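You operate a simulated robot arm through the tools that you are given. There is no shell and no other tool. Be economical: measure what you need, move in short steps, check, and stop when the job is done.

Carry out the task below with a simulated robot arm. There is one attempt and no reset: what you move stays moved.

TASK
Stack the box that says "caps" from the packing bench top on top of the box that says "clips".
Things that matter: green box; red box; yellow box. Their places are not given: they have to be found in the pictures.

It is judged by the outcome, as a careful person would: the job done as asked, and still so three seconds after it is handed in. It fails if anything else is knocked over, pushed out of place, dropped, spilled or broken.

THE ROBOT
A 7-joint arm with a two-finger parallel gripper, fixed in place. Base frame: the origin is at the foot of the arm, x ahead of it, y to its left, z up; the work surface is at about z = 0. Lengths are in m, angles in degrees, forces in N, time in s.
With the tool pointing down near the work surface it reaches from about 0.22 to 0.58 m from the base axis. Its first joint turns from -66.0 to 66.0 degrees. Payload 2.5 kg.
Tool frame: the origin (TCP) lies between the finger pads and is the grasp point; the fingertips stand 0.023 m ahead of it; z points along the fingers, y is the line along which they close. The gripper opens to 0.094 m. The fingers are 0.038 m wide and 0.01 m thick; the gripper's body (0.054 by 0.096 m) begins 0.039 m behind the TCP.
Orientation is told as [roll, pitch, yaw] about the base's x, y, z axes, in that order, counted from this pose: with the fingers straight down and closing along the base's y, the tool's x points along the base's -x, its y along +y and its z along -z.

THE INTERFACE
- The arm moves only by the tool drive_tool. Its argument "deltas" is a list of rows, each an object of numbers (a shift or turn left out is 0, a gripper value left out holds the last): "tx", "ty", "tz": the shift along the base's x, y, z in mm; "rx", "ry", "rz": the turn, a rotation vector about the base's x, y, z in degrees. In form: [{"tx": .., "ty": .., "tz": .., "rx": .., "ry": .., "rz": ..}, ...]. A call has 1 to 10 rows; each row is the pose to reach, as a shift and turn from the pose commanded when the call began. "hand" is the finger opening in mm, from 0 to 94, set as the call begins (left out, the last holds). A row lasts 0.2 s, in which the tool goes at most 0.05 m and 8.6 degrees; a call with a longer step from one row to the next is refused whole, and so is a gripper value outside its range. A pose out of reach is approached as far as the arm can. The call stops where the force on the tool passes 40 N (or 10 N more than at its start, if that is more) or the arm is blocked; 0.2 s more then pass. The fingers move at their own pace (about 0.108 m/s each) and stop on an object; they squeeze with about 37 N. The grip force told is the motor's: it shows also when the fingers shut on nothing. Time passes only in rows, and 0.2 s behind the last, so rows that repeat a pose let the fingers close. It gives the time, the measured TCP pose, the force on the tool (base axes), the opening and the grip force at its end, in the units of the frame above (readings bear some noise).
- Cameras (640 x 400 px; columns grow to the right, rows downward): "scene" is fixed at [0.1029, -0.4039, 0.5353]; the picture's right is [0.91, -0.42, 0.00], its down [-0.28, -0.60, -0.74] and it looks along [0.32, 0.67, -0.67] (base axes); focal length 309 px, centre (320, 200). "wrist" rides on the gripper at [-0.039, 0, -0.044] in the tool frame; the picture's right is [0.00, -1.00, 0.00], its down [0.97, 0.00, -0.24] and it looks along [0.24, 0.00, 0.97] (tool axes); focal length 218 px, centre (320, 200).
- snapshot(camera): a new picture of that camera. No time passes.
- pixel_to_xyz(camera, pixels): for up to 12 pixels [column, row] of the newest picture of that camera ("zoom" is the newest enlarged one), the place [x, y, z] in the base frame of the surface seen there, good to about 0.002 m. No time passes.
- close_up(camera, box): a new picture of the part [left, top, right, bottom] of that camera's present view, enlarged. No time passes.
- sign_off(): hands the job in; it is judged then, once.

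Work in short steps. Measure before you move; look again where a grasp or a placing could have gone wrong, and mend it. You have 60 turns and 22 pictures in all, the two below and enlarged ones among them. Open the gripper and draw the arm clear of the work before you hand the job in, unless the task says otherwise; then end with one line.

The tools are called after ">>>" by a JSON object that holds its "method" and its "body". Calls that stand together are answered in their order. drive_tool: Moves the arm, as the interface text tells. Its arguments: {"type":"object","properties":{"deltas":{"type":"array"},"hand":{"type":"number"}},"required":["deltas"]} The other tools are called the same way: snapshot (camera) takes a picture; pixel_to_xyz (camera, pixels) gives the place of the surface under pixels of a picture; close_up (camera, box) takes an enlarged picture of a part of a camera's view; sign_off () hands the job in.

At the start:

```text
time: 0.0
tool_pos: [0.412, 0.0776, 0.2632]
tcp_rot: [0.0, 0.1, 0.0]
force: [0.1, 1.0, 0.2]
opening: 0.094
grip_force: 0.1
```

scene: 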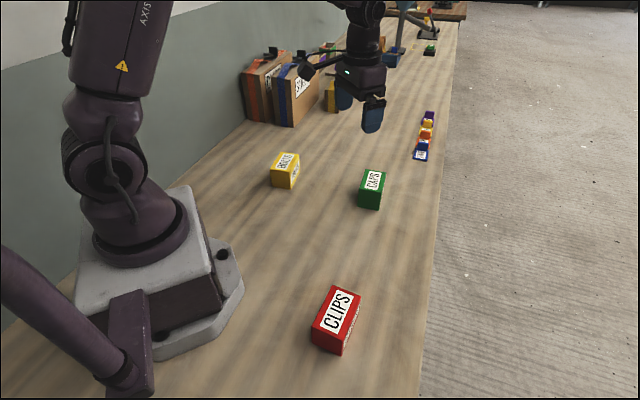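
wrist: 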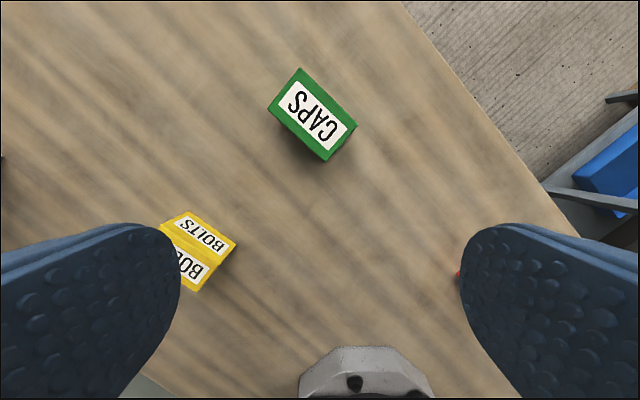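

The green box reads CAPS (scene ~372,185), the red one CLIPS (~337,318). I take enlarged views of both to measure their corners.

>>> {"method": "close_up", "body": {"camera": "scene", "box": [332, 155, 412, 220]}}

>>> {"method": "pixel_to_xyz", "body": {"camera": "wrist", "pixels": [[300, 71], [355, 124], [327, 158], [270, 107], [313, 114], [285, 145]]}}

>>> {"method": "pixel_to_xyz", "body": {"camera": "scene", "pixels": [[331, 287], [364, 297], [344, 332], [314, 323], [338, 310], [342, 352], [362, 318], [300, 340], [375, 340]]}}

```text
6.15 times, centred on (372, 188) of scene
```

zoom: 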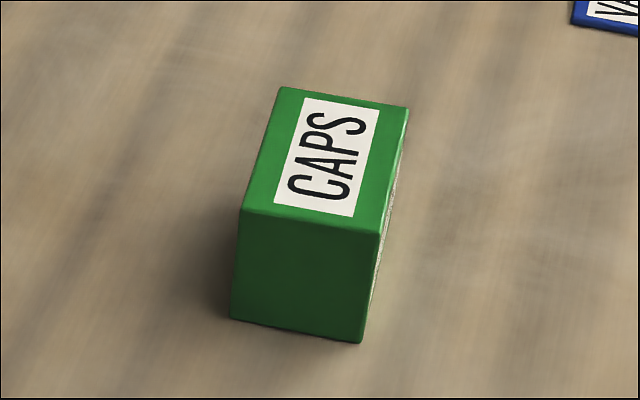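

```text
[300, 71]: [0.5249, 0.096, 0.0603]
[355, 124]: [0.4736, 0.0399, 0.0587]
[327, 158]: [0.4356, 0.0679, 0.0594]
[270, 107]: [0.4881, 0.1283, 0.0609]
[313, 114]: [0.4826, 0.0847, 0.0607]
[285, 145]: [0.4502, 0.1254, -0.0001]
```

```text
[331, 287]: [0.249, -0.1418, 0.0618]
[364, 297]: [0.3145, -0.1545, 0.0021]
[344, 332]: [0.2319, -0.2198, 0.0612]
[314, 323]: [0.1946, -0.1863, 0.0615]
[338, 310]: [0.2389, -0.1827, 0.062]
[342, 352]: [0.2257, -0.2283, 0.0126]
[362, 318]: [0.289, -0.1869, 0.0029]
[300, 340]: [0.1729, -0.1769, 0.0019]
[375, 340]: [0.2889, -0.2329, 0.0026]
```

Green top corners give a centre of about (0.481, 0.083), top z 0.060, long axis about 48°. I enlarge the red box for the same measurement.

>>> {"method": "close_up", "body": {"camera": "scene", "box": [289, 275, 385, 365]}}

>>> {"method": "drive_tool", "body": {"deltas": [{"tx": 12, "ty": 1, "rz": 8}, {"tx": 24, "ty": 2, "rz": 16}, {"tx": 36, "ty": 3, "rz": 24}, {"tx": 48, "ty": 4, "rz": 32}, {"tx": 60, "ty": 5, "rz": 40}, {"tx": 69, "ty": 6, "rz": 48}, {"tx": 69, "ty": 6, "tz": -40, "rz": 48}, {"tx": 69, "ty": 6, "tz": -80, "rz": 48}, {"tx": 69, "ty": 6, "tz": -110, "rz": 48}], "hand": 94}}

>>> {"method": "snapshot", "body": {"camera": "wrist"}}

```text
4.44 times, centred on (337, 320) of scene
```

zoom: 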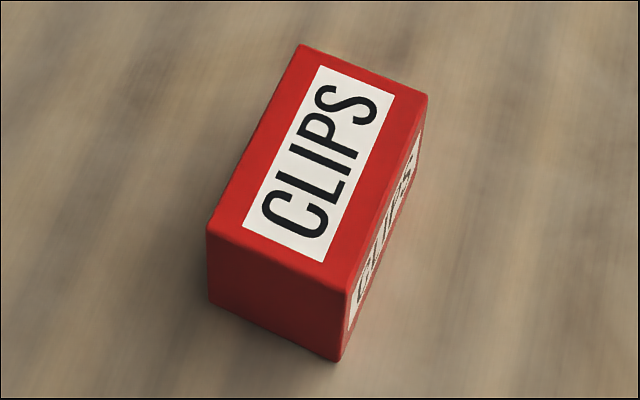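

```text
time: 2.0
tool_pos: [0.4791, 0.0852, 0.1525]
tcp_rot: [0.0, 0.0, 48.1]
force: [0.6, -1.0, -0.1]
opening: 0.0939
grip_force: 0.2
```

```text
17 pictures are left
```

wrist: 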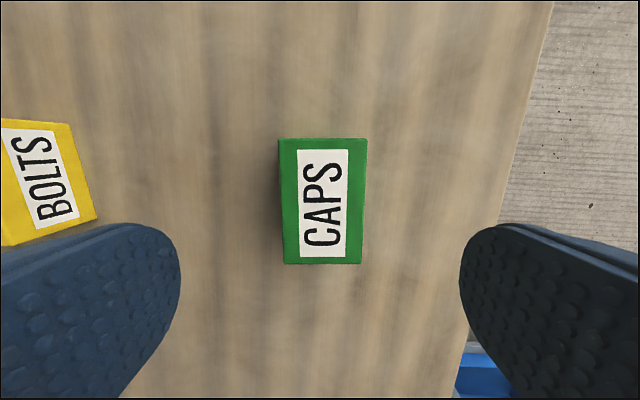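

The CAPS box is seen square between the fingers at (322,201). I measure its top corners, the yellow box nearest corners, and the red corners in the enlarged view.

>>> {"method": "pixel_to_xyz", "body": {"camera": "wrist", "pixels": [[283, 142], [364, 142], [359, 261], [286, 261], [95, 215], [72, 126], [8, 242]]}}

>>> {"method": "pixel_to_xyz", "body": {"camera": "zoom", "pixels": [[302, 48], [424, 97], [344, 286], [211, 224], [330, 155], [255, 136], [280, 255], [385, 190]]}}

```text
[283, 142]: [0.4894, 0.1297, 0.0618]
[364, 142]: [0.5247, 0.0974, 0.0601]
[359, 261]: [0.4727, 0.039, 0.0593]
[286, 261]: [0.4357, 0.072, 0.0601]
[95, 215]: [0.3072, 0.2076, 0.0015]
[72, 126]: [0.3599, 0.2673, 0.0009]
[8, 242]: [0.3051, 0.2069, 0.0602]
```

```text
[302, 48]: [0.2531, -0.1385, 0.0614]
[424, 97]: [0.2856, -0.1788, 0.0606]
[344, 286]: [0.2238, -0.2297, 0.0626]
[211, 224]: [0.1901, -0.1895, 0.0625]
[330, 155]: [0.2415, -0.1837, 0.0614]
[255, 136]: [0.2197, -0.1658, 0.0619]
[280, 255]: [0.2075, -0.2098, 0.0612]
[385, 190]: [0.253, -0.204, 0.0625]
```

Green centre (0.4806, 0.0845), axis 48°. Red centre (0.238, -0.184), axis 39.3°, top z 0.062. I go down to z 0.04 around the green box and close.

>>> {"method": "drive_tool", "body": {"deltas": [{"tx": 1, "ty": 0, "tz": -35}, {"tx": 1, "ty": 0, "tz": -70}, {"tx": 1, "ty": 0, "tz": -95}, {"tx": 1, "ty": 0, "tz": -112}, {"tx": 1, "ty": 0, "tz": -112}]}}

>>> {"method": "drive_tool", "body": {"deltas": [{}, {}, {}, {}], "hand": 30}}

>>> {"method": "drive_tool", "body": {"deltas": [{"tz": 20}, {"tz": 60}, {"tz": 100}, {"tz": 130}, {"tz": 130}]}}

>>> {"method": "snapshot", "body": {"camera": "wrist"}}

```text
time: 3.2
tool_pos: [0.4808, 0.0846, 0.0387]
tcp_rot: [0.0, 0.0, 47.9]
force: [-0.2, 0.8, 1.0]
opening: 0.0939
grip_force: 0.1
```

```text
time: 4.2
tool_pos: [0.481, 0.0847, 0.0383]
tcp_rot: [0.1, 0.0, 47.9]
force: [0.5, -0.3, 0.8]
opening: 0.0549
grip_force: 37.5
```

```text
time: 5.4
tool_pos: [0.4816, 0.0826, 0.1707]
tcp_rot: [0.1, 0.0, 47.9]
force: [-0.7, -0.5, -2.4]
opening: 0.0548
grip_force: 37.2
```

```text
16 pictures are left
```

wrist: 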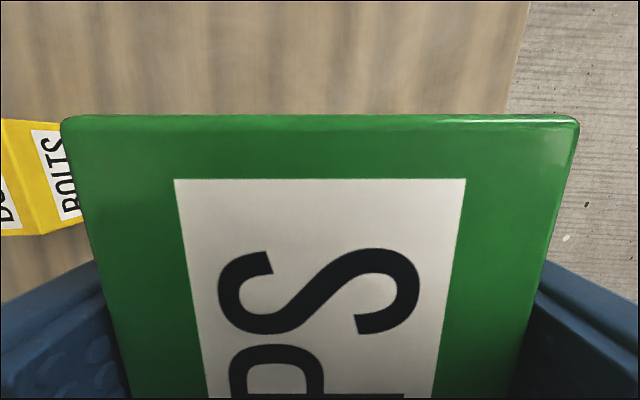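

CAPS is held squarely at z 0.17. I carry it over the red box in small equal steps, turning to 39.3°.

>>> {"method": "drive_tool", "body": {"deltas": [{"tx": -15, "ty": -16, "rz": -1}, {"tx": -40, "ty": -44, "rz": -2}, {"tx": -70, "ty": -77, "rz": -3}, {"tx": -100, "ty": -110, "rz": -4}, {"tx": -130, "ty": -143, "rz": -5}, {"tx": -160, "ty": -176, "rz": -6}, {"tx": -190, "ty": -209, "rz": -7}, {"tx": -220, "ty": -241, "rz": -8}, {"tx": -236, "ty": -259, "rz": -8.6}, {"tx": -243, "ty": -267, "rz": -8.6}]}}

>>> {"method": "drive_tool", "body": {"deltas": [{}, {}]}}

>>> {"method": "close_up", "body": {"camera": "scene", "box": [240, 200, 440, 365]}}

```text
time: 7.6
tool_pos: [0.2379, -0.1817, 0.1718]
tcp_rot: [0.0, 0.0, 39.4]
force: [0.1, 0.1, -1.0]
opening: 0.0549
grip_force: 37.5
```

```text
time: 8.2
tool_pos: [0.2367, -0.1816, 0.171]
tcp_rot: [0.1, 0.1, 39.4]
force: [-0.2, 0.7, -3.0]
opening: 0.0546
grip_force: 37.0
```

```text
2.42 times, centred on (340, 282) of scene
```

zoom: 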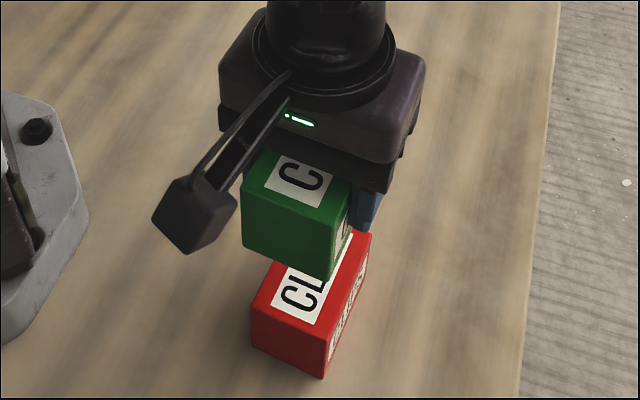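

The box hangs over the red one with a TCP error of about (+1.5, -2.4) mm. I correct that and lower to just above contact, expected at TCP z about 0.100.

>>> {"method": "drive_tool", "body": {"deltas": [{"tx": 1, "ty": -2, "tz": -15}, {"tx": 1, "ty": -2, "tz": -35}, {"tx": 1, "ty": -2, "tz": -52}, {"tx": 1, "ty": -2, "tz": -62}, {"tx": 1, "ty": -2, "tz": -66}, {"tx": 1, "ty": -2, "tz": -66}]}}

>>> {"method": "close_up", "body": {"camera": "scene", "box": [265, 245, 405, 365]}}

```text
time: 9.6
tool_pos: [0.2404, -0.1851, 0.1055]
tcp_rot: [0.0, 0.0, 39.4]
force: [-0.2, 0.5, -2.2]
opening: 0.0546
grip_force: 37.0
```

```text
3.33 times, centred on (335, 305) of scene
```

zoom: 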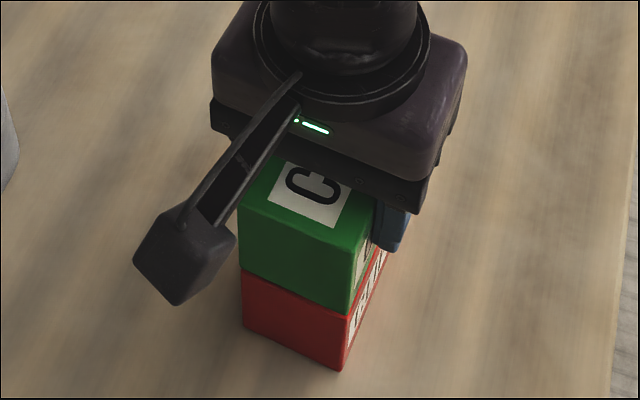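

Green sits flush over red with only a small gap. I lower 1 mm per row and watch the force.

>>> {"method": "drive_tool", "body": {"deltas": [{"tx": -1, "tz": -1}, {"tx": -1, "tz": -2}, {"tx": -1, "tz": -3}, {"tx": -1, "tz": -4}, {"tx": -1, "tz": -4}]}}

```text
time: 10.8
tool_pos: [0.2381, -0.1861, 0.1008]
tcp_rot: [0.0, -0.1, 39.4]
force: [-0.6, 0.7, -1.5]
opening: 0.0546
grip_force: 37.3
```

No contact yet (force still -1.5 N). I lower further in half-millimetre steps.

>>> {"method": "drive_tool", "body": {"deltas": [{"tz": -0.5}, {"tz": -1}, {"tz": -1}]}}

>>> {"method": "drive_tool", "body": {"deltas": [{"tz": -0.5}, {"tz": -1}, {"tz": -1}]}}

```text
time: 11.6
tool_pos: [0.2379, -0.1853, 0.1004]
tcp_rot: [0.2, -0.1, 39.4]
force: [-0.6, 0.4, -1.5]
opening: 0.0548
grip_force: 37.6
```

```text
time: 12.4
tool_pos: [0.2384, -0.1861, 0.1001]
tcp_rot: [0.0, 0.0, 39.3]
force: [0.4, 0.6, -1.5]
opening: 0.055
grip_force: 36.9
```

Still no clear contact. One more millimetre, then read the force again.

>>> {"method": "drive_tool", "body": {"deltas": [{"tz": -0.5}, {"tz": -1}, {"tz": -1}]}}

```text
time: 13.2
tool_pos: [0.2385, -0.1858, 0.0992]
tcp_rot: [0.0, 0.0, 39.4]
force: [0.1, 1.8, -1.2]
opening: 0.0549
grip_force: 36.7
```

>>> {"method": "drive_tool", "body": {"deltas": [{"tz": -0.5}, {"tz": -1}, {"tz": -1}]}}

>>> {"method": "close_up", "body": {"camera": "scene", "box": [300, 280, 380, 360]}}

```text
time: 14.0
tool_pos: [0.2393, -0.1862, 0.0978]
tcp_rot: [0.0, 0.1, 39.4]
force: [-4.3, 1.7, 30.8]
opening: 0.0547
grip_force: 36.7
```

```text
5.00 times, centred on (340, 320) of scene
```

zoom: 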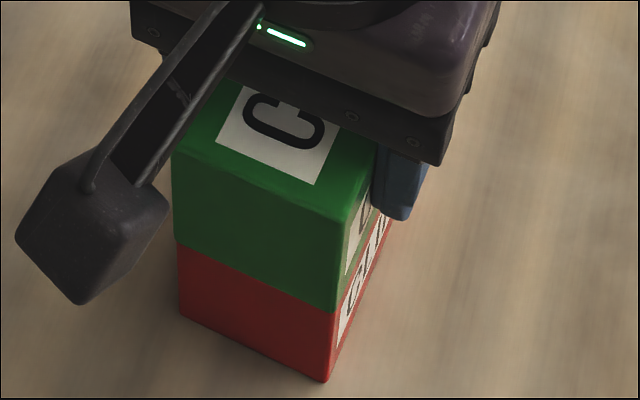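

Contact: 31 N upward with the boxes flush. I ease up half a millimetre to relieve the push, open, and rise straight up.

>>> {"method": "drive_tool", "body": {"deltas": [{"tz": 0.6}, {"tz": 0.6}]}}

>>> {"method": "drive_tool", "body": {"deltas": [{}, {}, {}], "hand": 90}}

>>> {"method": "drive_tool", "body": {"deltas": [{"tz": 10}, {"tz": 35}, {"tz": 70}, {"tz": 105}, {"tz": 130}, {"tz": 140, "tx": 30, "ty": 30}, {"tz": 140, "tx": 60, "ty": 60}, {"tz": 140, "tx": 90, "ty": 90}, {"tz": 140, "tx": 110, "ty": 110}]}}

>>> {"method": "snapshot", "body": {"camera": "scene"}}

```text
time: 14.6
tool_pos: [0.2397, -0.187, 0.098]
tcp_rot: [-0.1, -0.1, 39.3]
force: [1.5, -4.1, 10.2]
opening: 0.0546
grip_force: 37.2
```

```text
time: 15.4
tool_pos: [0.2375, -0.1856, 0.0979]
tcp_rot: [0.1, 0.0, 39.4]
force: [0.8, 0.7, -0.1]
opening: 0.0899
grip_force: 0.2
```

```text
time: 17.4
tool_pos: [0.3492, -0.0756, 0.2361]
tcp_rot: [0.1, 0.0, 39.4]
force: [-0.4, -0.3, 0.3]
opening: 0.0902
grip_force: 0.1
```

```text
12 pictures are left
```

scene: 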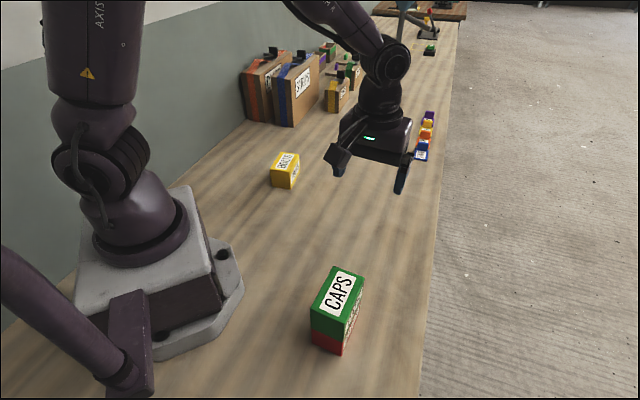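

The CAPS box stands squarely on CLIPS at (337, 310), the gripper is open and clear, and the yellow box hasn't moved. I hand the job in.

>>> {"method": "sign_off", "body": {}}

```text
The job is handed in.
```

The green "caps" box is stacked squarely on the red "clips" box, nothing else was disturbed, and the job is handed in with the gripper open and clear.
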